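You operate a simulated robot arm through the tools that you are given. There is no shell and no other tool.

Carry out the task below with a simulated two-armed robot. There is one attempt and no reset: what you move stays moved.

## Task
Pump oil into the oil canister up to the green band.
Fine: black cap in the cap tray meanwhile; black coupling on the oil port before the oil valve opens; afterwards close it, park the coupling on its stub and refit the cap. Where these are worked on the way, their far stop is far enough and under half their travel is too little: oil valve.

It is judged by the outcome, as a careful person would: the job done as asked, and still so three seconds after it is handed in. It fails if anything else is knocked over, pushed out of place, dropped, spilled or broken. A push-on lid holds only when it is set on centred and level and pressed home; a screw cap is set on level and turned clockwise until tight.

## Robot
Two 7-joint arms with fingered hands on one trunk that stands fixed in place. Base frame: the origin is at the foot of the trunk, x ahead of it, y to its left, z up; the work surface is at about z = 900. Units: mm, rad, N and s.
The left shoulder is at [22, 163, 1166], the right one opposite. Each reaches about 1215 mm from its shoulder. Payload 4 kg a hand.
The TCP of each hand is the grasp point between the finger pads, 36 mm short of the fingertips. In the tool frame z runs along the fingers and y along their closing line. The gripper opens to 124 mm; its body begins 42 mm behind the TCP. The gripper is a hand of 4 fingers: y runs from the thumb to the fingers, the wrist lies at [-15, -99, -189] in the tool frame, and closing takes about 1.5 s.
Orientation is that of the tool frame in the base frame, as a unit quaternion [x, y, z, w]. With the fingers straight down and the wrist toward the robot, the tool's x, y and z point along [0, 1, 0], [1, 0, 0] and [0, 0, -1] of the base frame.

## Interface
- The arms move only by the tool step_arm. It takes "left_series", "right_series" or both (then of equal length, played together; a hand with none holds still); each is a list of rows, each an object (a shift or turn left out is 0, a gripper value left out holds the last) with "grip": the gripper command, from -1 (shut) to 1 (fully open), values between in proportion; "linear": the shift along the tool's x, y, z in mm, a list of three; "turn": the turn, a rotation vector about the tool's x, y, z in rad, a list of three. In form: [{"grip": grip, "linear": [tx, ty, tz], "turn": [ax, ay, az]}, ...]. A call has 1 to 20 rows; each row shifts and turns the commanded pose from where the row before left it, along the tool's axes as they then stand. Each row takes 0.2 s and may step no farther than 50 mm and 0.15 rad from the row before; otherwise, or with a gripper value out of range, the whole call is refused. A pose out of reach is approached as far as the arm can. The call stops where the force on the tool passes 40 N (or 10 N more than at its start, if that is more) or the arm is blocked; 0.2 s more then pass. The fingers move at their own pace (about 45 mm/s each) and stop on an object; they squeeze with about 28 N. The grip force told is the motor's: it shows also when the fingers shut on nothing. Time passes only in rows, and 0.2 s behind the last, so rows that do not move let the fingers close. It gives the time, the measured TCP pose, the force on the tool (base axes), the opening and the grip force at its end, in the units of the frame above (readings bear some noise), with the torque about the TCP (base axes, N m) and any sound that the robot's microphone picked up.
- Cameras (640 x 400 px; columns grow to the right, rows downward): "scene" is now at [93.6, 40.3, 1403.4]; the picture's right is [0.51, -0.86, -0.03], its down [-0.30, -0.14, -0.94] and it looks along [0.81, 0.49, -0.33] (base axes); focal length 214 px, centre (320, 200). "left" rides on the left gripper at [-75, -86, -123] in its tool frame; the picture's right is [-0.70, -0.34, 0.63], its down [0.64, -0.68, 0.35] and it looks along [0.32, 0.65, 0.69] (tool axes); focal length 275 px, centre (320, 200). "right" rides on the right gripper at [75, -86, -123] in its tool frame; the picture's right is [-0.70, 0.34, -0.63], its down [-0.64, -0.68, 0.35] and it looks along [-0.32, 0.65, 0.69] (tool axes); focal length 275 px, centre (320, 200). There is no depth. A picture from a camera that has moved, and an enlarged one, comes with that camera's place and axes in the base frame and with its lens. The place of the scene camera against the robot may be out by one fixed shift of up to 25 mm in any direction.
- get_image(camera): a new picture of that camera. The clock stands still meanwhile.
- raise_lower(by): moves the trunk up (or, below 0, down) by that many mm; the arms and the scene camera ride with it, the base frame stays. It gives what a move gives, with no picture.
- set_grasp(shape, hand): the hand has 4 fingers and takes this shape, open, in about a second: jaw (thumb against the fingers, like two jaws); tri (thumb and two fingers); tip (a fingertip pinch); poke (one finger out to press); point (the index stretched); flat (the hand flat); cup (the hand cupped); fist (a fist). The gripper value then closes the fingers along that shape, each until it touches; the sizes above hold for jaw. It gives what a move gives, with no picture.
- turn_head(pan, tilt): turns the head with the scene camera to pan (to the left, within 1.501 rad either way) and tilt (down, from -0.506 to 1.204), counted from straight ahead of the robot (the tilt from the chest, where the trunk bows). It gives what a move gives.
- zoom(camera, box): a new picture of the part [left, top, right, bottom] of that camera's present view, enlarged. The clock stands still meanwhile.
- job_done(): hands the job in; it is judged then, once.

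Places have to be worked out from the pictures, the camera data and where the tool is seen. Open the grippers and draw the arms clear of the work before you hand the job in, unless the task says otherwise.

The tools are called after "Call:" as a command line: name --argument value ..., lists and objects as JSON in quotes. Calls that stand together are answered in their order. step_arm: Moves the arms, as the interface text tells. Its arguments: {"type":"object","properties":{"left_series":{"type":"array","items":{"type":"object","properties":{"grip":{"type":"number"},"linear":{"type":"array","items":{"type":"number"}},"turn":{"type":"array","items":{"type":"number"}}}}},"right_series":{"type":"array","items":{"type":"object","properties":{"grip":{"type":"number"},"linear":{"type":"array","items":{"type":"number"}},"turn":{"type":"array","items":{"type":"number"}}}}}},"required":[]} The other tools are called the same way: raise_lower (by) moves the trunk up or down; set_grasp (shape, hand) gives the hand a shape; turn_head (pan, tilt) turns the head that bears the scene camera; get_image (camera) takes a picture; zoom (camera, box) takes an enlarged picture of a part of a camera's view; job_done () hands the job in.

At the start:

```text
time: 0.0
left_eef_pos: [608.1, 634.3, 1253.1]
left_tool_rot: [0.707, 0.707, 0.0, -0.001]
left_ft_force: [0.6, -1.0, 0.4]
left_torque: [-0.02, -0.02, 0.01]
left_width: 123.9
left_gripper_force: 0.1
left_shape: jaw
right_eef_pos: [721.3, 101.6, 1378.4]
right_tool_rot: [0.707, 0.707, 0.0, 0.0]
right_ft_force: [0.5, 1.4, -0.7]
right_torque: [0.03, 0.0, -0.02]
right_width: 123.4
right_gripper_force: 0.0
right_shape: jaw
trunk travel left (down, up): [-325.0, 153.0]
head pan, tilt (commanded): [0.531, 0.286]
```

scene: 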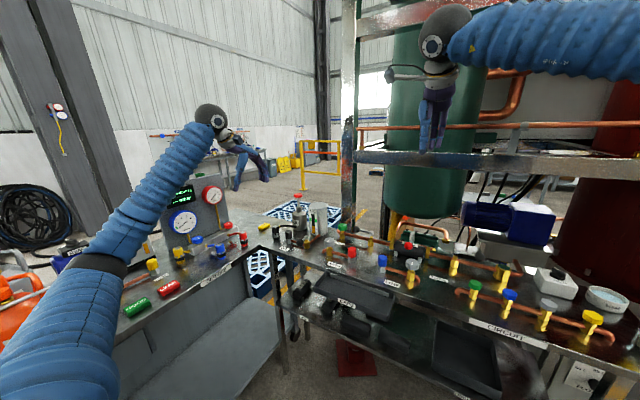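
right: 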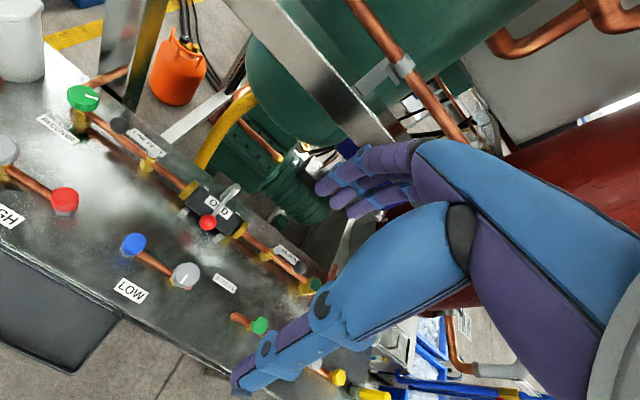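
left: 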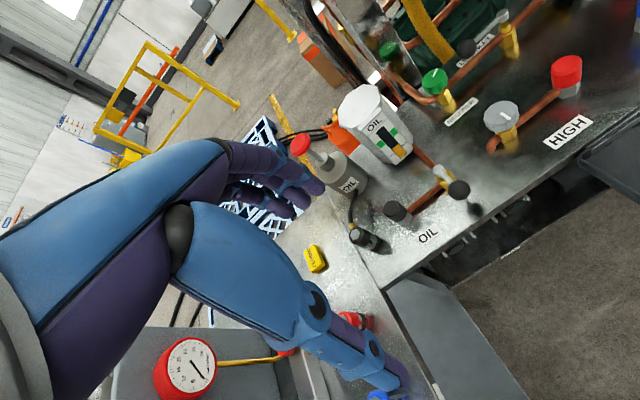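

I start by enlarging the views to find the oil canister, pump, port, valve, cap, tray and coupling stub.

Call:
zoom --camera "scene" --box '[220, 180, 420, 305]'

Call:
zoom --camera "left" --box '[280, 60, 520, 270]'

Call:
zoom --camera "scene" --box '[100, 170, 300, 320]'

```text
3.20 times, centred on (320, 242) of scene
camera zoom: at [93.6, 40.3, 1403.4], right [0.51, -0.86, -0.03], down [-0.3, -0.14, -0.94], along [0.81, 0.49, -0.33], focal length 686 px, centre (320, 64)
```

zoom: 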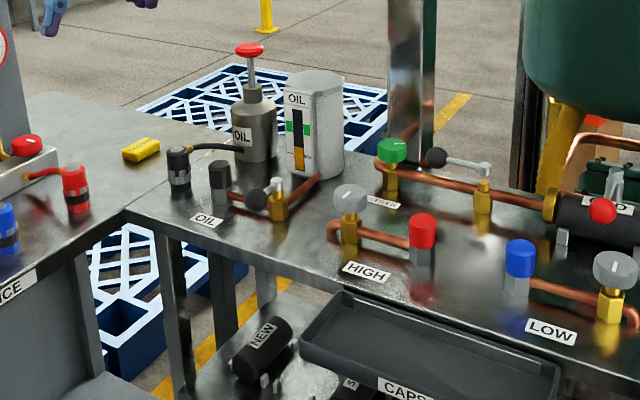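

```text
1.90 times, centred on (400, 165) of left
camera zoom: at [522.8, 560.0, 1376.0], right [-0.34, -0.7, -0.63], down [-0.68, 0.64, -0.35], along [0.65, 0.32, -0.69], focal length 524 px, centre (168, 267)
```

zoom: 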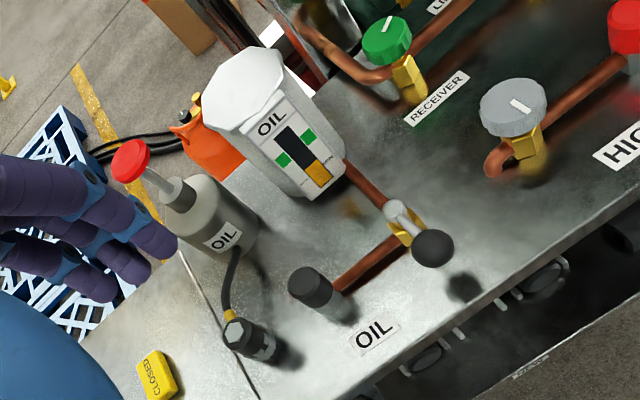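

```text
2.67 times, centred on (200, 245) of scene
camera zoom: at [93.6, 40.3, 1403.4], right [0.51, -0.86, -0.03], down [-0.3, -0.14, -0.94], along [0.81, 0.49, -0.33], focal length 572 px, centre (640, 80)
```

zoom: 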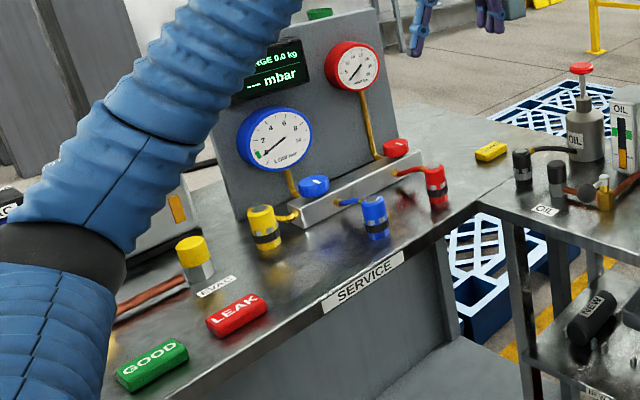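

The left-hand camera and the scene both show the oil station: port with black cap, black coupling on a stub beside it, lever valve, pump can and canister with gauge window. I take closer enlargements to place them.

Call:
zoom --camera "left" --box '[330, 140, 490, 250]'

Call:
zoom --camera "left" --box '[280, 70, 440, 180]'

Call:
zoom --camera "scene" --box '[260, 190, 340, 255]'

Call:
zoom --camera "scene" --box '[280, 250, 420, 340]'

```text
3.64 times, centred on (410, 195) of left
camera zoom: at [522.8, 560.0, 1376.0], right [-0.34, -0.7, -0.63], down [-0.68, 0.64, -0.35], along [0.65, 0.32, -0.69], focal length 1001 px, centre (-7, 218)
```

zoom: 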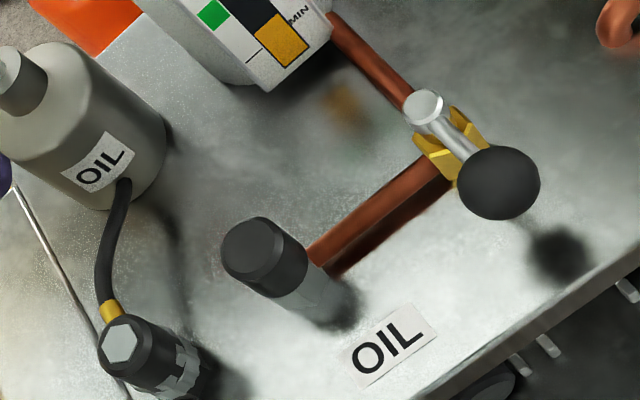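

```text
3.64 times, centred on (360, 125) of left
camera zoom: at [522.8, 560.0, 1376.0], right [-0.34, -0.7, -0.63], down [-0.68, 0.64, -0.35], along [0.65, 0.32, -0.69], focal length 1001 px, centre (174, 473)
```

zoom: 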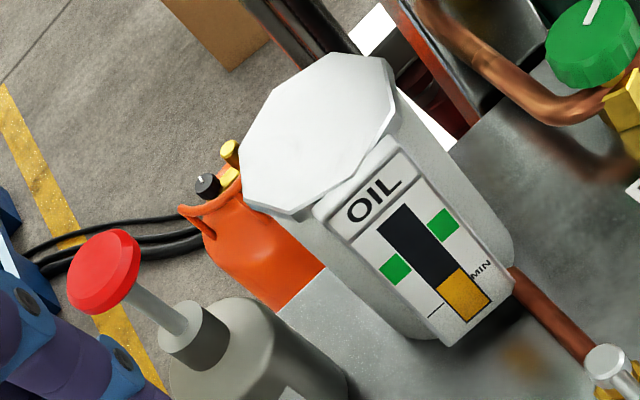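

```text
6.15 times, centred on (300, 222) of scene
camera zoom: at [93.6, 40.3, 1403.4], right [0.51, -0.86, -0.03], down [-0.3, -0.14, -0.94], along [0.81, 0.49, -0.33], focal length 1320 px, centre (443, 62)
```

zoom: 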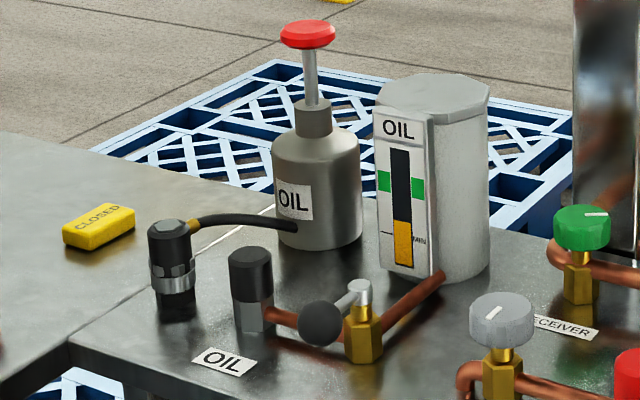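

```text
4.44 times, centred on (350, 295) of scene
camera zoom: at [93.6, 40.3, 1403.4], right [0.51, -0.86, -0.03], down [-0.3, -0.14, -0.94], along [0.81, 0.49, -0.33], focal length 953 px, centre (187, -222)
```

zoom: 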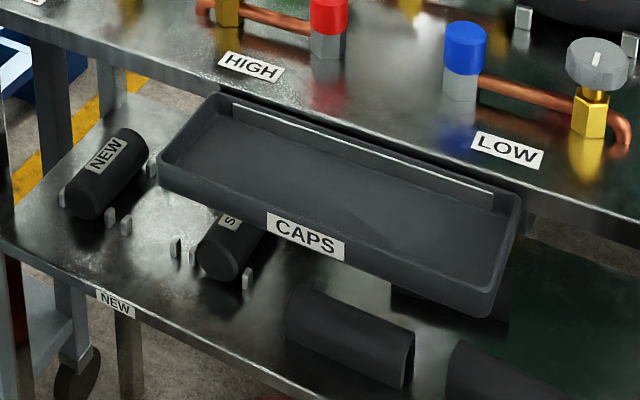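

From the two views the port cap top is near [790, 637, 945], but the scene camera offset is uncertain, so I move the left hand to get a second viewpoint for triangulation.

Call:
step_arm --left_series '[{"linear": [-30, 0, 30]}, {"linear": [-30, 0, 30]}, {"linear": [-30, 0, 30]}, {"linear": [-30, 0, 30]}, {"linear": [0, 0, 0]}]'

Call:
get_image --camera "left"

```text
time: 1.2
left_eef_pos: [609.7, 515.8, 1132.8]
left_tool_rot: [0.707, 0.707, 0.0, 0.001]
left_ft_force: [-0.1, 0.6, -0.1]
left_torque: [-0.04, 0.01, -0.01]
left_width: 123.8
left_gripper_force: 0.1
left_shape: jaw
right_eef_pos: [721.1, 101.0, 1380.0]
right_tool_rot: [0.708, 0.707, 0.0, -0.001]
right_ft_force: [-0.5, -0.9, -0.4]
right_torque: [0.0, 0.03, 0.02]
right_width: 123.5
right_gripper_force: 0.0
right_shape: jaw
trunk travel left (down, up): [-325.0, 153.0]
head pan, tilt (commanded): [0.531, 0.286]
```

```text
taken
camera left: at [523.9, 441.4, 1256.2], right [-0.34, -0.7, -0.63], down [-0.68, 0.64, -0.35], along [0.65, 0.32, -0.69], focal length 275 px, centre (320, 200)
```

left: 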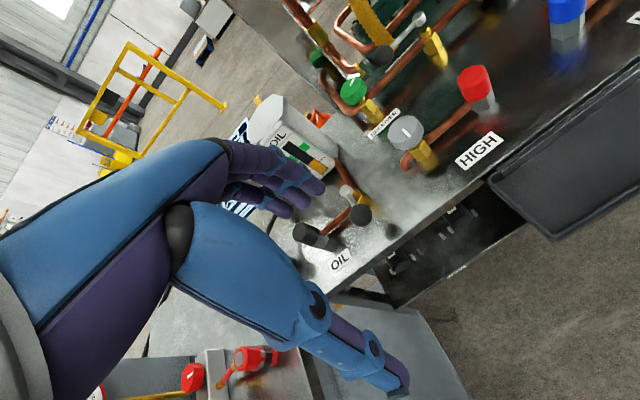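

Call:
zoom --camera "left" --box '[270, 170, 400, 290]'

Call:
zoom --camera "left" --box '[480, 60, 640, 250]'

```text
3.33 times, centred on (335, 230) of left
camera zoom: at [523.9, 441.4, 1256.2], right [-0.34, -0.7, -0.63], down [-0.68, 0.64, -0.35], along [0.65, 0.32, -0.69], focal length 918 px, centre (270, 100)
```

zoom: 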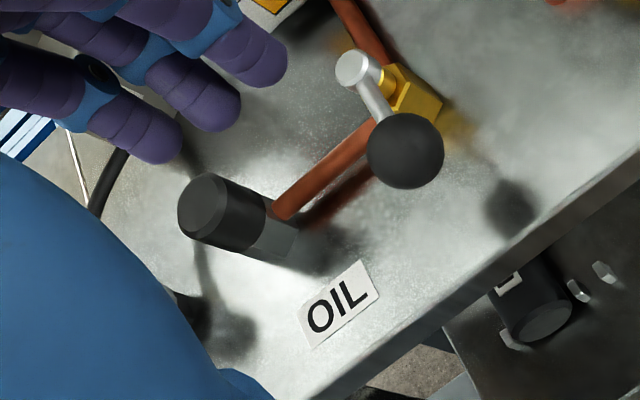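

```text
2.11 times, centred on (560, 155) of left
camera zoom: at [523.9, 441.4, 1256.2], right [-0.34, -0.7, -0.63], down [-0.68, 0.64, -0.35], along [0.65, 0.32, -0.69], focal length 580 px, centre (-185, 295)
```

zoom: 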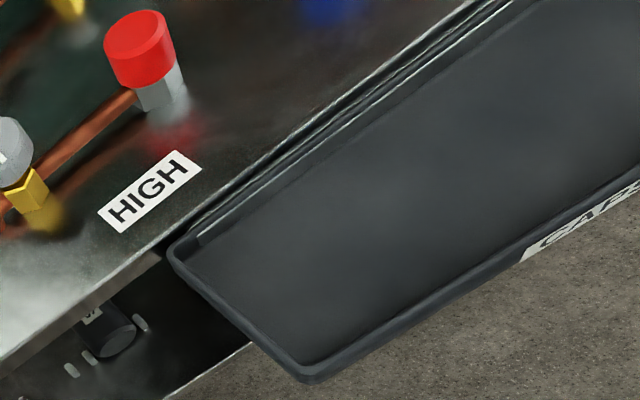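

Triangulating gives cap top ≈[785, 635, 956], valve spindle ≈[785, 535], lever ball ≈[736, 535, 953], coupling ≈[785, 716, 965], pump knob ≈[934, 681, 1082]. I swing the right hand round so its camera gives a side view of the oil station.

Call:
step_arm --right_series '[{"turn": [0, 0, -0.14]}, {"turn": [0, 0, -0.14]}, {"turn": [0, 0, -0.14]}, {"turn": [0, 0, -0.14]}, {"turn": [0, 0, -0.14]}, {"turn": [0, 0, -0.14]}, {"turn": [0, 0, -0.14]}, {"turn": [0, 0, -0.14]}, {"turn": [0, 0, -0.14]}, {"turn": [0, 0, -0.14]}, {"turn": [0, 0, -0.14]}, {"turn": [0, 0, -0.14]}, {"linear": [-10, 40, 20]}, {"linear": [-10, 40, 20]}, {"linear": [-10, 40, 20]}, {"linear": [0, 40, 20]}, {"linear": [0, 40, 20]}, {"linear": [0, 0, 0]}]'

Call:
get_image --camera "right"

Call:
get_image --camera "scene"

```text
time: 5.0
left_eef_pos: [609.4, 514.7, 1135.0]
left_tool_rot: [0.707, 0.707, 0.0, 0.0]
left_ft_force: [0.3, 0.4, -0.5]
left_torque: [0.0, -0.01, 0.0]
left_width: 123.9
left_gripper_force: 0.2
left_shape: jaw
right_eef_pos: [736.6, 122.9, 1365.1]
right_tool_rot: [0.26, 0.966, 0.001, -0.001]
right_ft_force: [0.3, -0.5, -0.5]
right_torque: [-0.01, 0.0, -0.01]
right_width: 123.8
right_gripper_force: 0.0
right_shape: jaw
right hand out of reach, approached as far as the arm can: row 8, 9, 10, 11, 12, 13, 14, 15, 16, 17
trunk travel left (down, up): [-325.0, 153.0]
head pan, tilt (commanded): [0.531, 0.286]
```

```text
taken
camera right: at [629.4, 87.4, 1488.4], right [0.77, -0.06, 0.63], down [0.21, -0.91, -0.35], along [0.6, 0.4, -0.69], focal length 275 px, centre (320, 200)
```

right: 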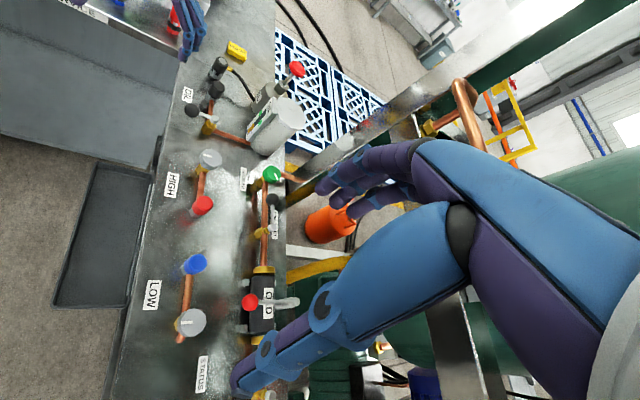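

```text
taken
camera scene: at [92.6, 38.9, 1403.6], right [0.51, -0.86, -0.03], down [-0.3, -0.14, -0.94], along [0.81, 0.49, -0.33], focal length 214 px, centre (320, 200)
```

scene: 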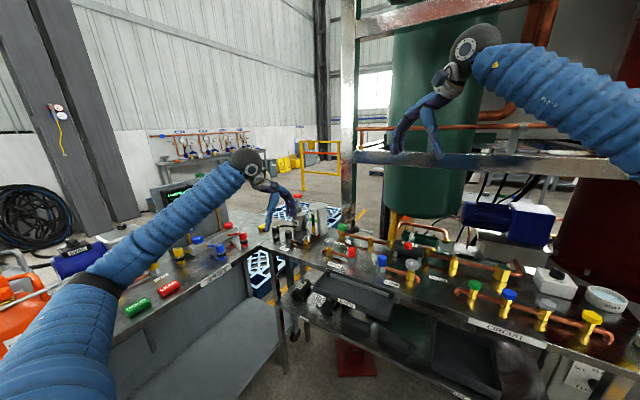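

The right hand stopped at about 60° yaw, but its camera already sees the oil station from the right. I enlarge that view.

Call:
zoom --camera "right" --box '[170, 40, 330, 160]'

Call:
zoom --camera "scene" --box '[255, 180, 355, 260]'

```text
3.33 times, centred on (250, 100) of right
camera zoom: at [629.4, 87.4, 1488.4], right [0.77, -0.06, 0.63], down [0.21, -0.91, -0.35], along [0.6, 0.4, -0.69], focal length 918 px, centre (553, 533)
```

zoom: 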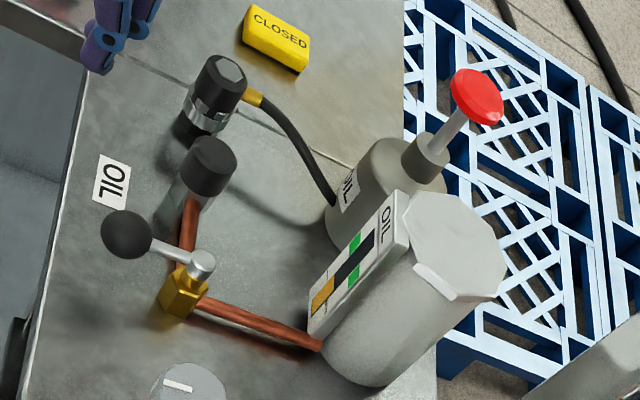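

```text
5.00 times, centred on (305, 220) of scene
camera zoom: at [92.6, 38.9, 1403.6], right [0.51, -0.86, -0.03], down [-0.3, -0.14, -0.94], along [0.81, 0.49, -0.33], focal length 1072 px, centre (395, 100)
```

zoom: 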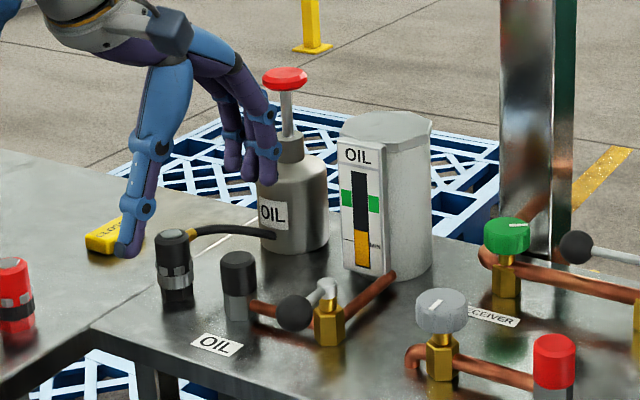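

The right camera confirms the positions (cap ≈[783.5, 634, 956], coupling ≈[783.5, 716, 965], ball ≈[735, 535, 953], knob ≈[934, 681, 1083]). I test in free space whether the left hand can yaw +90° for gripping across y.

Call:
step_arm --left_series '[{"turn": [0, 0, -0.143]}, {"turn": [0, 0, -0.143]}, {"turn": [0, 0, -0.143]}, {"turn": [0, 0, -0.143]}, {"turn": [0, 0, -0.143]}, {"turn": [0, 0, -0.143]}, {"turn": [0, 0, -0.143]}, {"turn": [0, 0, -0.143]}, {"turn": [0, 0, -0.143]}, {"turn": [0, 0, -0.143]}, {"turn": [0, 0, -0.141]}, {"linear": [0, 0, 0]}]'

Call:
get_image --camera "left"

Call:
get_image --camera "scene"

```text
time: 7.6
left_eef_pos: [607.0, 515.0, 1134.7]
left_tool_rot: [-0.001, 1.0, -0.001, 0.001]
left_ft_force: [-0.6, -0.2, 0.6]
left_torque: [0.0, -0.02, 0.01]
left_width: 123.9
left_gripper_force: 0.1
left_shape: jaw
right_eef_pos: [735.9, 124.6, 1367.1]
right_tool_rot: [0.261, 0.965, 0.002, 0.001]
right_ft_force: [-0.7, -0.3, 1.0]
right_torque: [0.05, -0.01, 0.0]
right_width: 123.9
right_gripper_force: 0.0
right_shape: jaw
trunk travel left (down, up): [-325.0, 153.0]
head pan, tilt (commanded): [0.531, 0.286]
```

```text
taken
camera left: at [681.2, 429.4, 1257.3], right [0.7, -0.34, -0.63], down [-0.64, -0.68, -0.35], along [-0.31, 0.65, -0.69], focal length 275 px, centre (320, 200)
```

left: 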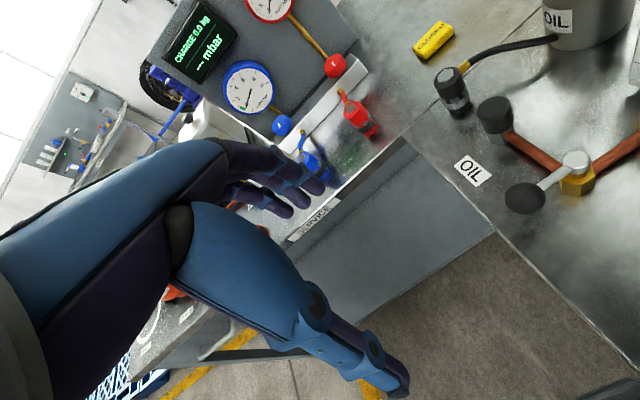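

```text
taken
camera scene: at [91.0, 39.5, 1403.8], right [0.51, -0.86, -0.03], down [-0.3, -0.14, -0.94], along [0.81, 0.49, -0.33], focal length 214 px, centre (320, 200)
```

scene: 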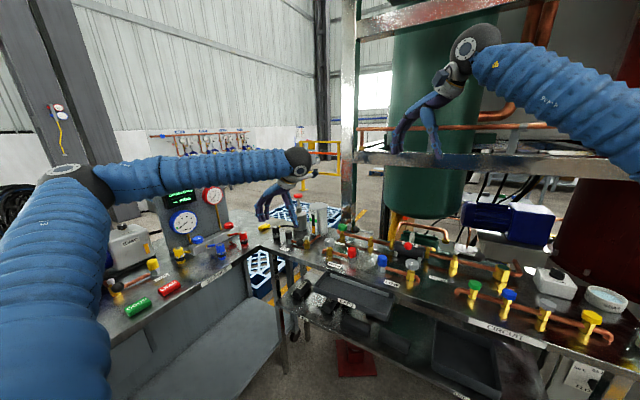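

The +90° yaw works. I enlarge the left camera's view of the coupling, port and valve from this angle.

Call:
zoom --camera "left" --box '[400, 10, 640, 220]'

Call:
zoom --camera "left" --box '[425, 50, 525, 140]'

Call:
zoom --camera "right" --box '[190, 45, 260, 95]'

```text
1.90 times, centred on (520, 115) of left
camera zoom: at [681.2, 429.4, 1257.3], right [0.7, -0.34, -0.63], down [-0.64, -0.68, -0.35], along [-0.31, 0.65, -0.69], focal length 524 px, centre (-61, 362)
```

zoom: 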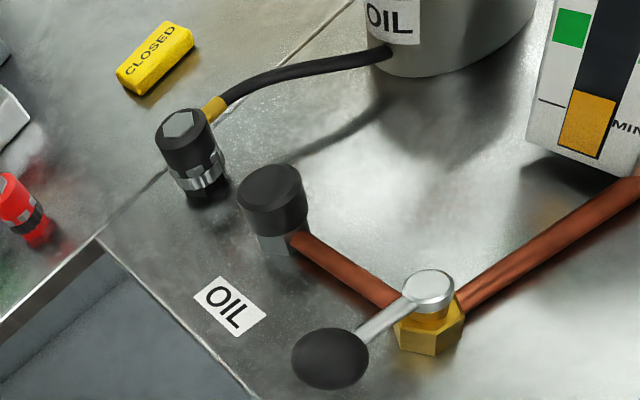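

```text
4.44 times, centred on (475, 95) of left
camera zoom: at [681.2, 429.4, 1257.3], right [0.7, -0.34, -0.63], down [-0.64, -0.68, -0.35], along [-0.31, 0.65, -0.69], focal length 1224 px, centre (-369, 667)
```

zoom: 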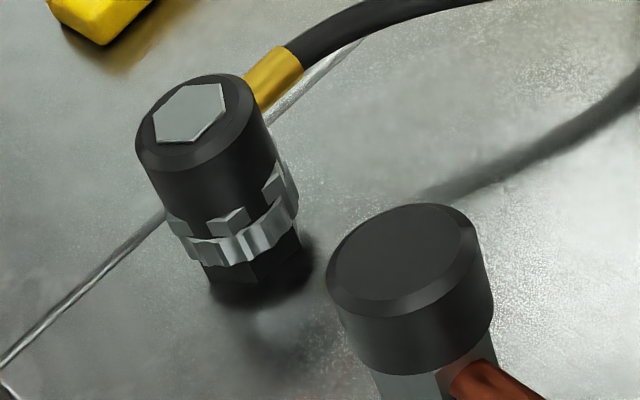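

```text
8.00 times, centred on (225, 70) of right
camera zoom: at [627.5, 87.9, 1489.4], right [0.77, -0.06, 0.63], down [0.21, -0.91, -0.35], along [0.6, 0.4, -0.69], focal length 2202 px, centre (1080, 1240)
```

zoom: 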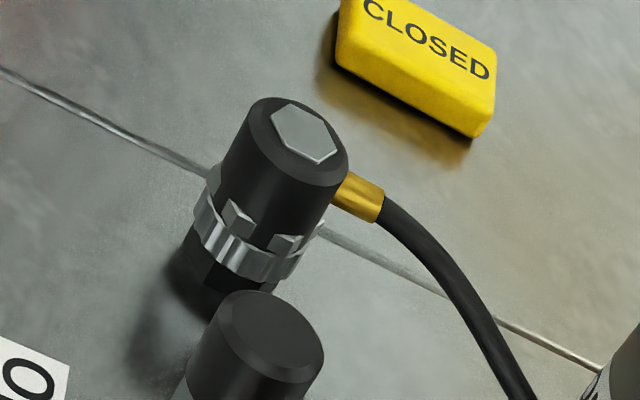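

The cap is a plain chamfered cylinder about 38 mm wide; the coupling has a lugged ring with the hose leaving on +x. Next I locate the caps tray with the right and left cameras.

Call:
zoom --camera "right" --box '[40, 140, 200, 320]'

Call:
zoom --camera "scene" --box '[310, 260, 410, 330]'

```text
2.22 times, centred on (120, 230) of right
camera zoom: at [627.5, 87.9, 1489.4], right [0.77, -0.06, 0.63], down [0.21, -0.91, -0.35], along [0.6, 0.4, -0.69], focal length 612 px, centre (764, 133)
```

zoom: 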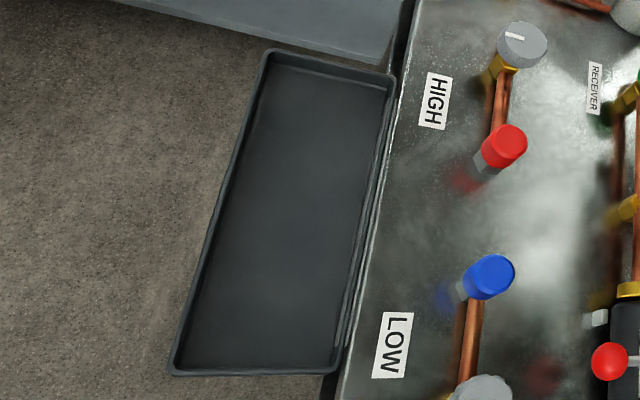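

```text
5.71 times, centred on (360, 295) of scene
camera zoom: at [91.0, 39.5, 1403.8], right [0.51, -0.86, -0.03], down [-0.3, -0.14, -0.94], along [0.81, 0.49, -0.33], focal length 1226 px, centre (91, -343)
```

zoom: 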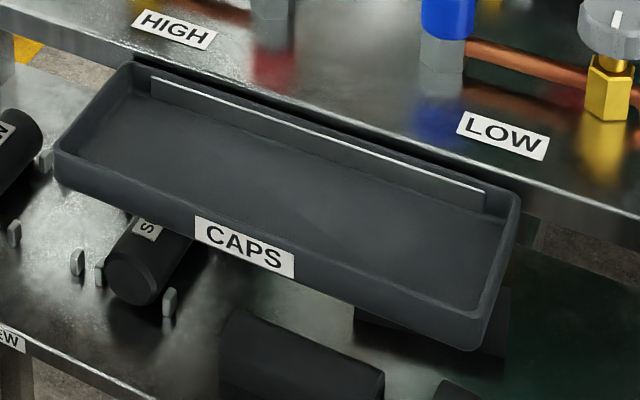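

The tray rim works out to x≈599–692, y≈129–384 at z≈895. I turn the left hand back to yaw 0, half-close it to ~75 mm, and bring it above the port cap.

Call:
step_arm --left_series '[{"turn": [0, 0, 0.143], "grip": 0.2}, {"turn": [0, 0, 0.143]}, {"turn": [0, 0, 0.143]}, {"turn": [0, 0, 0.143]}, {"turn": [0, 0, 0.143]}, {"turn": [0, 0, 0.143]}, {"turn": [0, 0, 0.143]}, {"turn": [0, 0, 0.143]}, {"turn": [0, 0, 0.143]}, {"turn": [0, 0, 0.143]}, {"turn": [0, 0, 0.141]}, {"linear": [30, 40, 0]}, {"linear": [30, 40, 0]}, {"linear": [30, 40, 0]}, {"linear": [29, 40, 0]}, {"linear": [0, 17, 25]}, {"linear": [0, 0, 25]}, {"linear": [0, 0, 25]}, {"linear": [0, 0, 0]}]'

Call:
get_image --camera "left"

Call:
zoom --camera "right" --box '[150, 20, 330, 160]'

Call:
zoom --camera "scene" --box '[240, 170, 340, 250]'

```text
time: 11.6
left_eef_pos: [785.7, 634.9, 1060.5]
left_tool_rot: [0.707, 0.707, 0.0, 0.0]
left_ft_force: [-0.3, 0.0, -0.5]
left_torque: [-0.01, 0.05, 0.0]
left_width: 74.6
left_gripper_force: 0.1
left_shape: jaw
right_eef_pos: [738.9, 125.3, 1364.0]
right_tool_rot: [0.26, 0.966, 0.001, -0.001]
right_ft_force: [0.6, -0.5, 0.1]
right_torque: [0.02, -0.03, 0.01]
right_width: 123.8
right_gripper_force: 0.0
right_shape: jaw
trunk travel left (down, up): [-325.0, 153.0]
head pan, tilt (commanded): [0.531, 0.286]
```

```text
taken
camera left: at [700.1, 559.6, 1182.6], right [-0.34, -0.7, -0.63], down [-0.68, 0.64, -0.35], along [0.65, 0.32, -0.69], focal length 275 px, centre (320, 200)
```

left: 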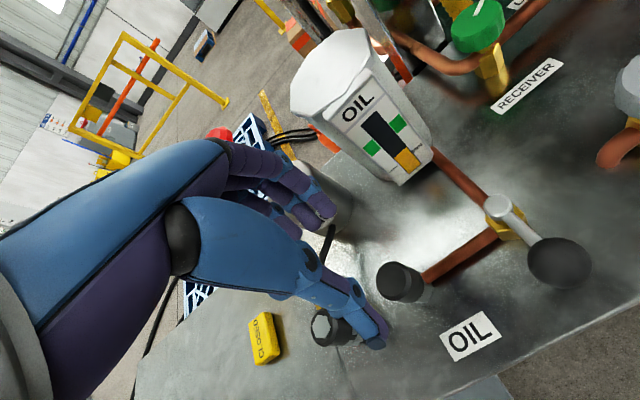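

```text
2.86 times, centred on (240, 90) of right
camera zoom: at [630.3, 88.7, 1487.9], right [0.77, -0.06, 0.63], down [0.21, -0.91, -0.35], along [0.6, 0.4, -0.69], focal length 786 px, centre (549, 514)
```

zoom: 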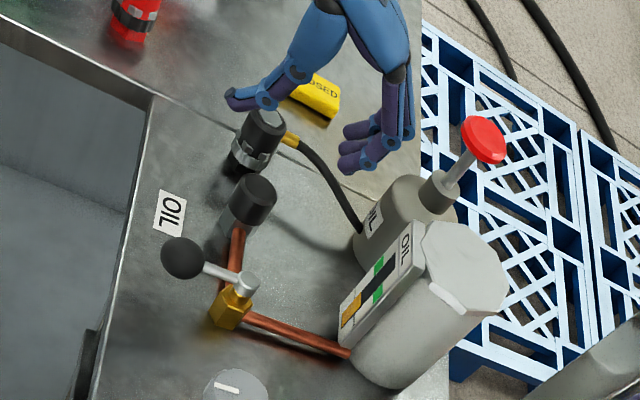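

```text
5.00 times, centred on (290, 210) of scene
camera zoom: at [93.5, 40.0, 1403.4], right [0.51, -0.86, -0.03], down [-0.3, -0.14, -0.94], along [0.81, 0.49, -0.33], focal length 1072 px, centre (470, 150)
```

zoom: 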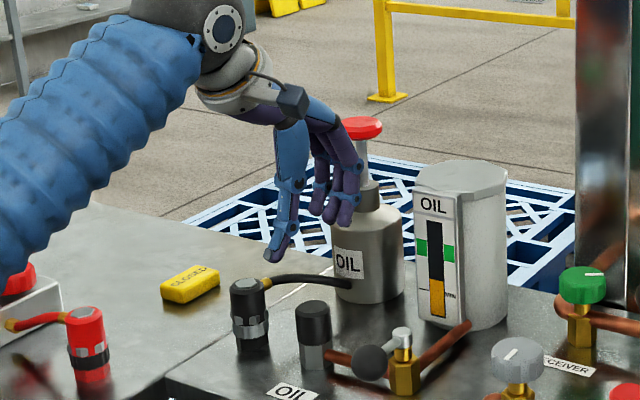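

The left camera projection predicts the cap at about px (392, 280) if I'm centred; I zoom there to check the offset before descending.

Call:
zoom --camera "left" --box '[340, 220, 460, 320]'

```text
4.00 times, centred on (400, 270) of left
camera zoom: at [700.1, 559.6, 1182.6], right [-0.34, -0.7, -0.63], down [-0.68, 0.64, -0.35], along [0.65, 0.32, -0.69], focal length 1101 px, centre (0, -80)
```

zoom: 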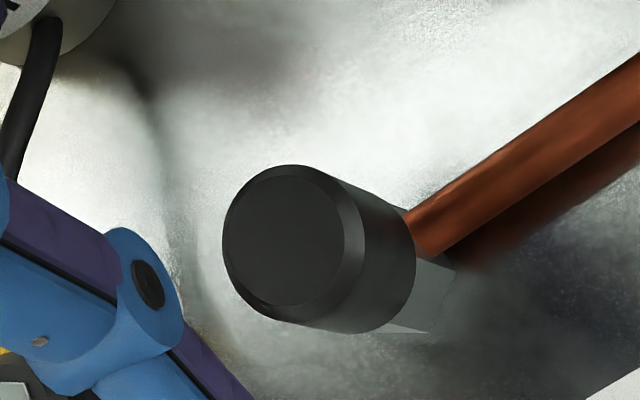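

The cap sits directly under the TCP (error under 1 mm), cap height about 30 mm. I descend straight to TCP z≈958 so the fingertips end just below the cap's lower edge.

Call:
step_arm --left_series '[{"linear": [0, 0, 25]}, {"linear": [0, 0, 25]}, {"linear": [0, 0, 20]}, {"linear": [0, 0, 15]}, {"linear": [0, 0, 10]}, {"linear": [0, 0, 7]}, {"linear": [0, 0, 0]}, {"linear": [0, 0, 0]}]'

Call:
get_image --camera "left"

Call:
zoom --camera "right" --box '[170, 40, 290, 130]'

Call:
zoom --camera "scene" --box '[240, 180, 340, 260]'

```text
time: 13.4
left_eef_pos: [783.9, 633.2, 957.0]
left_tool_rot: [0.707, 0.707, 0.0, 0.0]
left_ft_force: [0.0, 0.6, -0.4]
left_torque: [-0.01, 0.02, -0.03]
left_width: 74.5
left_gripper_force: 0.0
left_shape: jaw
right_eef_pos: [738.6, 124.6, 1364.5]
right_tool_rot: [0.26, 0.966, 0.001, -0.001]
right_ft_force: [-0.7, -0.6, 0.1]
right_torque: [-0.01, -0.04, -0.01]
right_width: 123.8
right_gripper_force: 0.0
right_shape: jaw
trunk travel left (down, up): [-325.0, 153.0]
head pan, tilt (commanded): [0.531, 0.286]
```

```text
taken
camera left: at [699.5, 558.8, 1079.0], right [-0.34, -0.7, -0.63], down [-0.68, 0.64, -0.35], along [0.65, 0.32, -0.69], focal length 275 px, centre (320, 200)
```

left: 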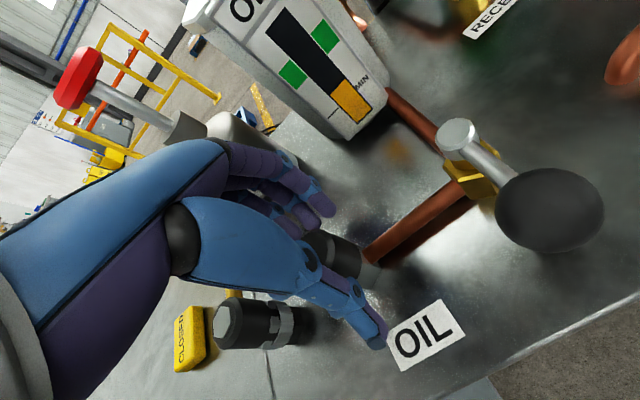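

```text
4.44 times, centred on (230, 85) of right
camera zoom: at [630.6, 89.1, 1487.6], right [0.77, -0.06, 0.63], down [0.21, -0.91, -0.35], along [0.6, 0.4, -0.69], focal length 1224 px, centre (720, 711)
```

zoom: 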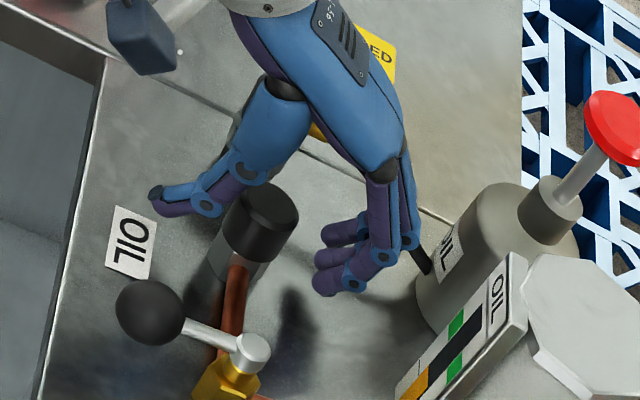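

```text
5.00 times, centred on (290, 220) of scene
camera zoom: at [93.8, 40.3, 1403.4], right [0.51, -0.86, -0.03], down [-0.3, -0.14, -0.94], along [0.81, 0.49, -0.33], focal length 1072 px, centre (470, 100)
```

zoom: 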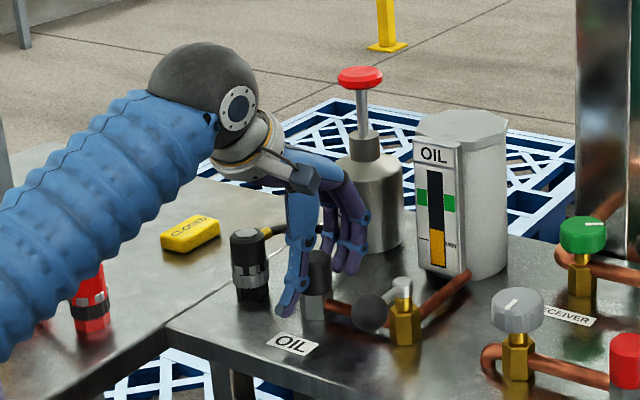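

Thumb and fingers straddle the cap cleanly with the coupling and hose clear. I close the hand on the cap.

Call:
step_arm --left_series '[{"grip": -1}, {"grip": -1}, {"grip": -1}, {"grip": -1}, {"grip": -1}, {"grip": -1}, {"grip": -1}]'

Call:
zoom --camera "right" --box '[170, 40, 290, 130]'

```text
time: 15.0
left_eef_pos: [784.0, 632.7, 957.9]
left_tool_rot: [0.707, 0.707, 0.001, 0.0]
left_ft_force: [-9.5, -2.4, 10.2]
left_torque: [-0.01, -0.48, 0.04]
left_width: 33.4
left_gripper_force: 28.3
left_shape: jaw
right_eef_pos: [737.7, 125.7, 1365.4]
right_tool_rot: [0.26, 0.966, 0.001, 0.0]
right_ft_force: [-0.3, 1.3, 0.5]
right_torque: [0.03, 0.03, -0.02]
right_width: 123.8
right_gripper_force: 0.0
right_shape: jaw
trunk travel left (down, up): [-325.0, 153.0]
head pan, tilt (commanded): [0.531, 0.286]
```

```text
4.44 times, centred on (230, 85) of right
camera zoom: at [628.7, 88.2, 1488.5], right [0.77, -0.06, 0.63], down [0.21, -0.91, -0.35], along [0.6, 0.4, -0.69], focal length 1224 px, centre (720, 711)
```

zoom: 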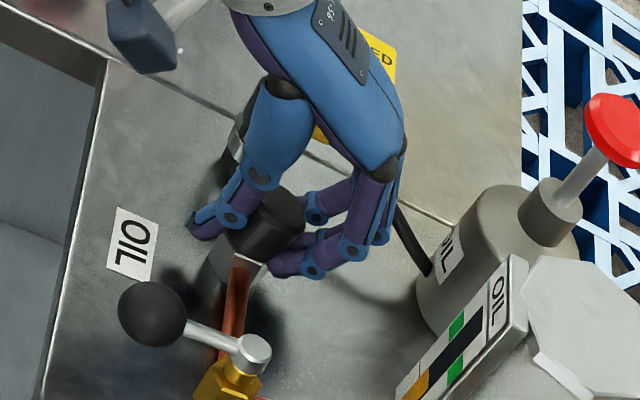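

The cap is held (33.4 mm wide). I try a gentle straight pull upward first to learn whether it is push-on or screwed.

Call:
step_arm --left_series '[{"linear": [0, 0, -1.5]}, {"linear": [0, 0, -1.5]}, {"linear": [0, 0, -2]}, {"linear": [0, 0, 0]}]'

Call:
zoom --camera "right" --box '[170, 40, 290, 130]'

```text
time: 16.0
left_eef_pos: [784.0, 632.7, 960.2]
left_tool_rot: [0.707, 0.707, -0.001, 0.0]
left_ft_force: [-11.1, -5.4, -3.8]
left_torque: [-0.02, -0.15, 0.01]
left_width: 31.4
left_gripper_force: 28.3
left_shape: jaw
right_eef_pos: [738.8, 125.6, 1364.2]
right_tool_rot: [0.26, 0.966, 0.0, -0.001]
right_ft_force: [0.2, 0.5, 0.0]
right_torque: [-0.01, 0.0, -0.02]
right_width: 123.6
right_gripper_force: 0.0
right_shape: jaw
trunk travel left (down, up): [-325.0, 153.0]
head pan, tilt (commanded): [0.531, 0.286]
```

```text
4.44 times, centred on (230, 85) of right
camera zoom: at [629.9, 88.8, 1487.8], right [0.77, -0.06, 0.63], down [0.21, -0.91, -0.35], along [0.6, 0.4, -0.69], focal length 1224 px, centre (720, 711)
```

zoom: 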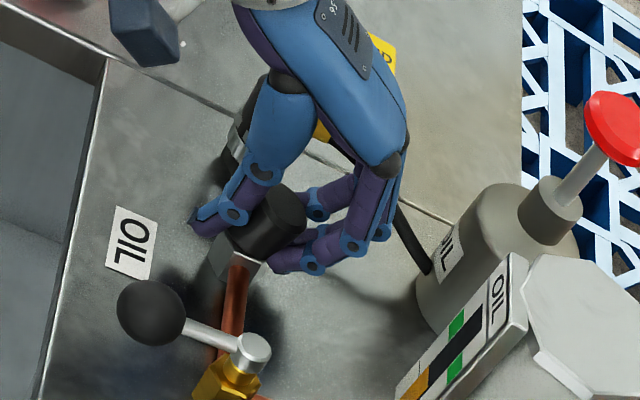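

The cap resists a light pull; I now twist it counter-clockwise (tool −z) to test for a thread, watching torque and height.

Call:
step_arm --left_series '[{"turn": [0, 0, -0.1]}, {"turn": [0, 0, -0.1]}, {"turn": [0, 0, -0.1]}, {"turn": [0, 0, -0.1]}, {"linear": [0, 0, 0]}]'

Call:
zoom --camera "right" --box '[190, 60, 250, 110]'

```text
time: 17.2
left_eef_pos: [783.0, 632.7, 964.1]
left_tool_rot: [0.551, 0.834, 0.001, 0.0]
left_ft_force: [-1.2, -8.8, 8.1]
left_torque: [-0.05, -0.23, -0.03]
left_width: 28.8
left_gripper_force: 27.9
left_shape: jaw
right_eef_pos: [738.4, 124.0, 1364.8]
right_tool_rot: [0.26, 0.966, 0.001, -0.001]
right_ft_force: [-0.1, -0.3, 1.3]
right_torque: [0.01, 0.02, 0.01]
right_width: 123.9
right_gripper_force: 0.0
right_shape: jaw
trunk travel left (down, up): [-325.0, 153.0]
head pan, tilt (commanded): [0.531, 0.286]
```

```text
8.00 times, centred on (220, 85) of right
camera zoom: at [629.6, 87.8, 1488.3], right [0.77, -0.06, 0.63], down [0.21, -0.91, -0.35], along [0.6, 0.4, -0.69], focal length 2202 px, centre (1120, 1120)
```

zoom: 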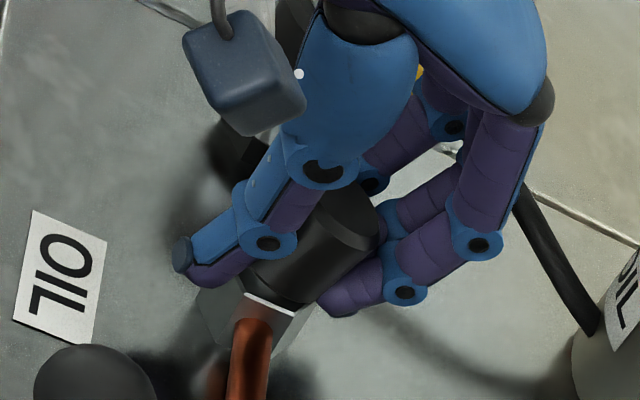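

The hand rose ~6 mm but the width shrank, so the fingers may be sliding on the cap. I check the gap between cap and port from the scene and left cameras.

Call:
zoom --camera "scene" --box '[280, 210, 330, 250]'

Call:
zoom --camera "left" --box '[260, 190, 420, 320]'

```text
10.00 times, centred on (305, 230) of scene
camera zoom: at [92.8, 39.2, 1403.6], right [0.51, -0.86, -0.03], down [-0.3, -0.14, -0.94], along [0.81, 0.49, -0.33], focal length 2145 px, centre (470, -100)
```

zoom: 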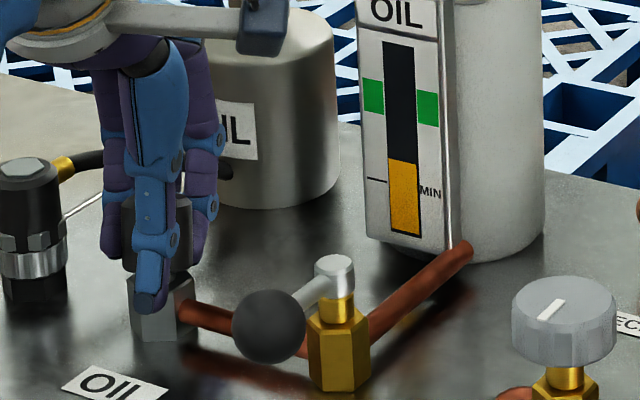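

```text
3.08 times, centred on (340, 255) of left
camera zoom: at [734.5, 530.3, 1085.5], right [-0.04, -0.77, -0.63], down [-0.88, 0.33, -0.35], along [0.48, 0.54, -0.69], focal length 847 px, centre (258, 31)
```

zoom: 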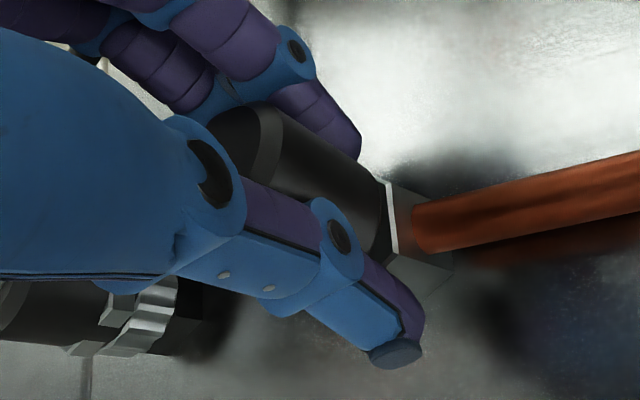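

A bright line is now visible between cap and hex, but it's unclear whether the cap moved. I release slightly and look at the cap's height directly.

Call:
step_arm --left_series '[{"grip": 0.1}, {"grip": 0.1}, {"grip": 0.1}, {"grip": 0.1}]'

Call:
zoom --camera "left" --box '[260, 190, 420, 320]'

Call:
zoom --camera "right" --box '[190, 60, 250, 110]'

Call:
zoom --camera "scene" --box '[280, 210, 330, 250]'

```text
time: 18.2
left_eef_pos: [782.8, 634.6, 960.4]
left_tool_rot: [0.553, 0.833, 0.0, 0.0]
left_ft_force: [-0.4, 0.1, -0.9]
left_torque: [0.0, 0.0, -0.01]
left_width: 67.7
left_gripper_force: 0.0
left_shape: jaw
right_eef_pos: [739.4, 125.2, 1363.8]
right_tool_rot: [0.261, 0.965, 0.0, -0.001]
right_ft_force: [-0.5, -0.5, -0.3]
right_torque: [0.02, 0.02, -0.05]
right_width: 123.8
right_gripper_force: 0.0
right_shape: jaw
trunk travel left (down, up): [-325.0, 153.0]
head pan, tilt (commanded): [0.531, 0.286]
```

```text
3.08 times, centred on (340, 255) of left
camera zoom: at [735.2, 531.5, 1083.3], right [-0.04, -0.77, -0.63], down [-0.88, 0.33, -0.35], along [0.47, 0.54, -0.69], focal length 847 px, centre (258, 31)
```

zoom: 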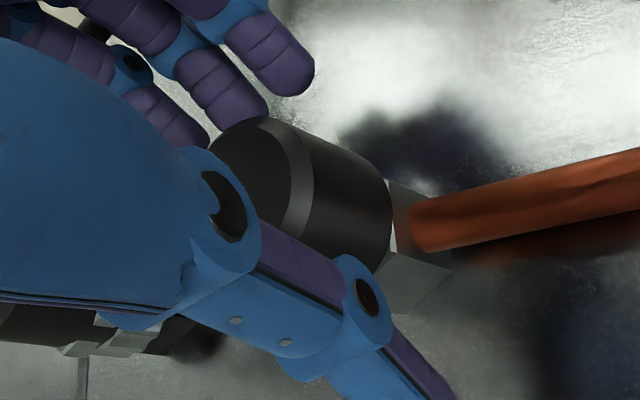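

```text
8.00 times, centred on (220, 85) of right
camera zoom: at [630.8, 89.3, 1487.4], right [0.77, -0.06, 0.63], down [0.21, -0.91, -0.35], along [0.6, 0.4, -0.69], focal length 2202 px, centre (1120, 1120)
```

zoom: 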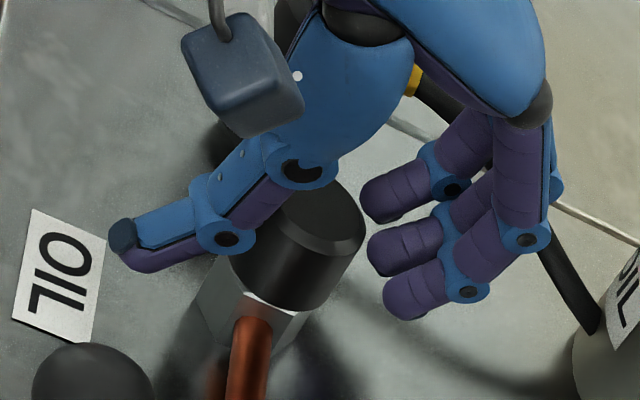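

```text
10.00 times, centred on (305, 230) of scene
camera zoom: at [94.0, 40.5, 1403.3], right [0.51, -0.86, -0.03], down [-0.3, -0.14, -0.94], along [0.81, 0.49, -0.33], focal length 2145 px, centre (470, -100)
```

zoom: 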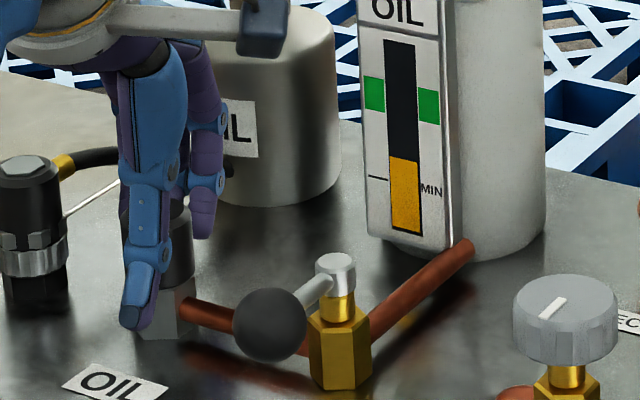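

I enlarge the cap-to-hex joint strongly to see whether there is a real gap.

Call:
zoom --camera "right" --box '[205, 75, 240, 103]'

Call:
zoom --camera "scene" --box '[288, 222, 310, 246]'

```text
14.29 times, centred on (222, 89) of right
camera zoom: at [630.8, 89.3, 1487.4], right [0.77, -0.06, 0.63], down [0.21, -0.91, -0.35], along [0.6, 0.4, -0.69], focal length 3932 px, centre (1713, 1786)
```

zoom: 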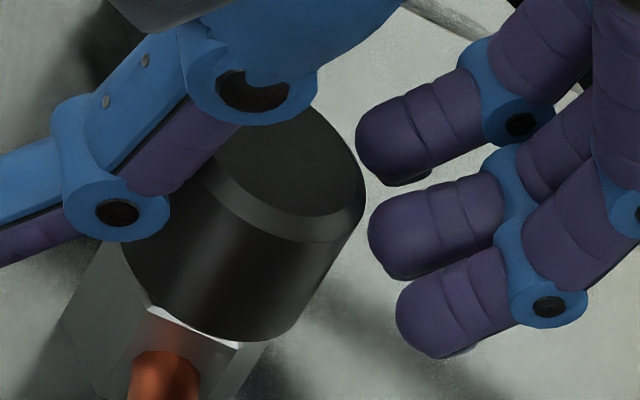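

```text
16.00 times, centred on (299, 234) of scene
camera zoom: at [94.0, 40.5, 1403.3], right [0.51, -0.86, -0.03], down [-0.3, -0.14, -0.94], along [0.81, 0.49, -0.33], focal length 3432 px, centre (656, -344)
```

zoom: 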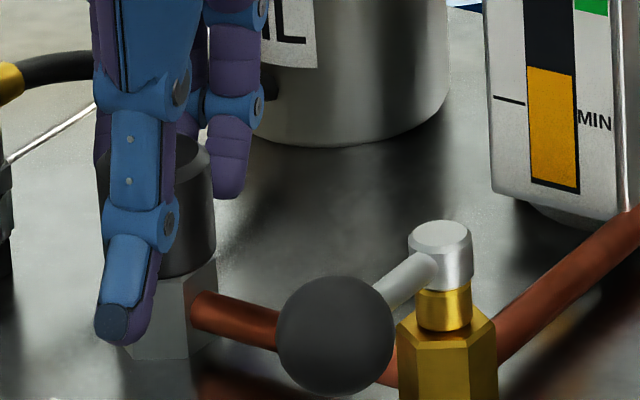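

The cap is still seated; the earlier grip reached down onto the hex corners. I raise the hand ~7 mm so only the cap is gripped, close again and pull gently.

Call:
step_arm --left_series '[{"linear": [0, 0, -7]}, {"linear": [0, 0, 0]}, {"grip": -1}, {"grip": -1}, {"grip": -1}, {"grip": -1}, {"grip": -1}, {"grip": -1}]'

Call:
zoom --camera "right" --box '[205, 75, 240, 103]'

Call:
zoom --camera "left" --box '[260, 190, 420, 320]'

```text
time: 20.0
left_eef_pos: [783.4, 632.9, 970.6]
left_tool_rot: [0.553, 0.833, 0.002, 0.0]
left_ft_force: [-4.3, -0.8, 14.6]
left_torque: [0.04, -0.13, 0.01]
left_width: 28.6
left_gripper_force: 27.5
left_shape: jaw
right_eef_pos: [736.8, 124.1, 1365.9]
right_tool_rot: [0.26, 0.966, 0.001, -0.001]
right_ft_force: [-0.3, 0.3, -0.5]
right_torque: [0.0, -0.01, 0.02]
right_width: 123.9
right_gripper_force: 0.1
right_shape: jaw
trunk travel left (down, up): [-325.0, 153.0]
head pan, tilt (commanded): [0.531, 0.286]
```

```text
14.29 times, centred on (222, 89) of right
camera zoom: at [628.8, 87.9, 1488.6], right [0.77, -0.06, 0.63], down [0.21, -0.91, -0.35], along [0.6, 0.4, -0.69], focal length 3932 px, centre (1713, 1786)
```

zoom: 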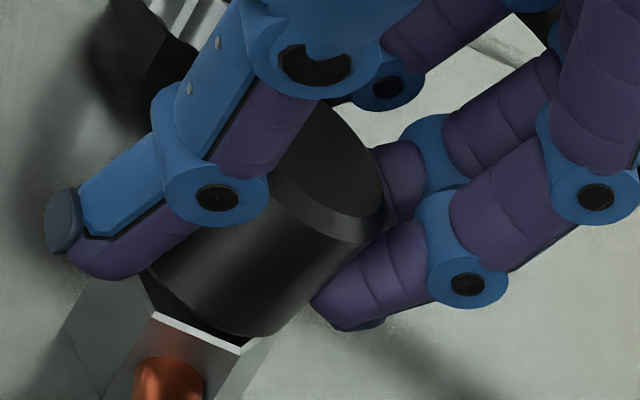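

```text
3.08 times, centred on (340, 255) of left
camera zoom: at [734.1, 530.8, 1093.2], right [-0.04, -0.77, -0.63], down [-0.88, 0.33, -0.35], along [0.48, 0.54, -0.69], focal length 847 px, centre (258, 31)
```

zoom: 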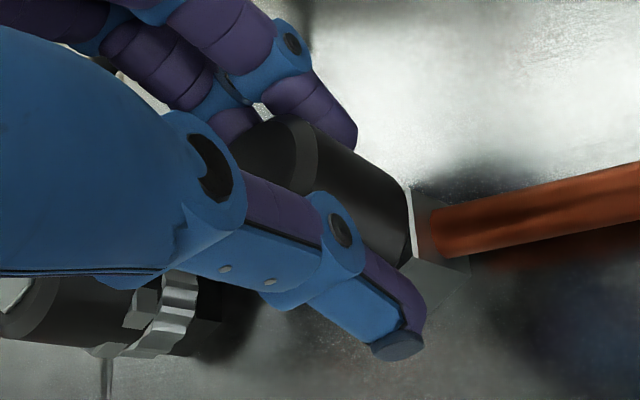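

The grip is now on the cap only. I pull straight up in small steps and watch the force.

Call:
step_arm --left_series '[{"linear": [0, 0, -2]}, {"linear": [0, 0, -2]}, {"linear": [0, 0, -2]}, {"linear": [0, 0, -2]}, {"linear": [0, 0, 0]}]'

Call:
zoom --camera "right" --box '[205, 75, 240, 103]'

Call:
zoom --camera "left" --box '[260, 190, 420, 320]'

```text
time: 21.2
left_eef_pos: [784.9, 633.6, 976.1]
left_tool_rot: [0.553, 0.833, 0.0, 0.0]
left_ft_force: [-4.6, -0.6, 0.3]
left_torque: [-0.01, 0.15, 0.03]
left_width: 26.0
left_gripper_force: 27.6
left_shape: jaw
right_eef_pos: [738.6, 125.4, 1364.1]
right_tool_rot: [0.261, 0.965, 0.001, -0.001]
right_ft_force: [0.8, 0.7, -0.2]
right_torque: [-0.02, 0.03, 0.02]
right_width: 123.9
right_gripper_force: 0.1
right_shape: jaw
trunk travel left (down, up): [-325.0, 153.0]
head pan, tilt (commanded): [0.531, 0.286]
```

```text
14.29 times, centred on (222, 89) of right
camera zoom: at [630.2, 89.1, 1487.8], right [0.77, -0.06, 0.63], down [0.21, -0.91, -0.35], along [0.6, 0.4, -0.69], focal length 3932 px, centre (1713, 1786)
```

zoom: 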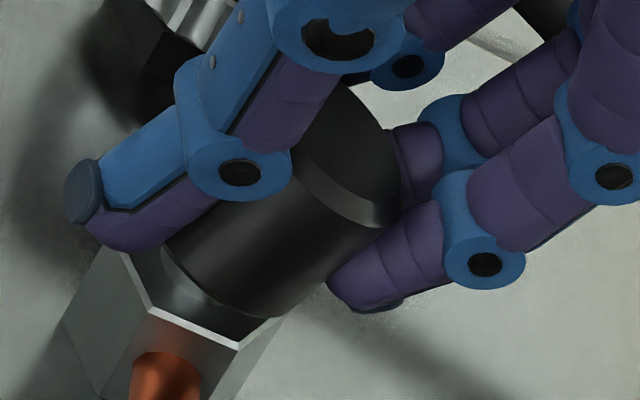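

```text
3.08 times, centred on (340, 255) of left
camera zoom: at [736.2, 531.0, 1098.9], right [-0.04, -0.77, -0.63], down [-0.88, 0.33, -0.35], along [0.48, 0.54, -0.69], focal length 847 px, centre (258, 31)
```

zoom: 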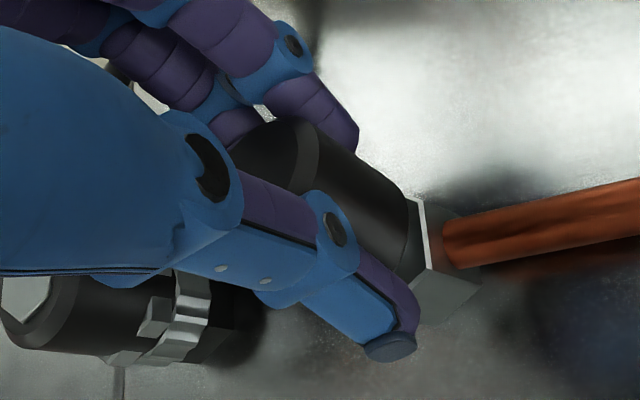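

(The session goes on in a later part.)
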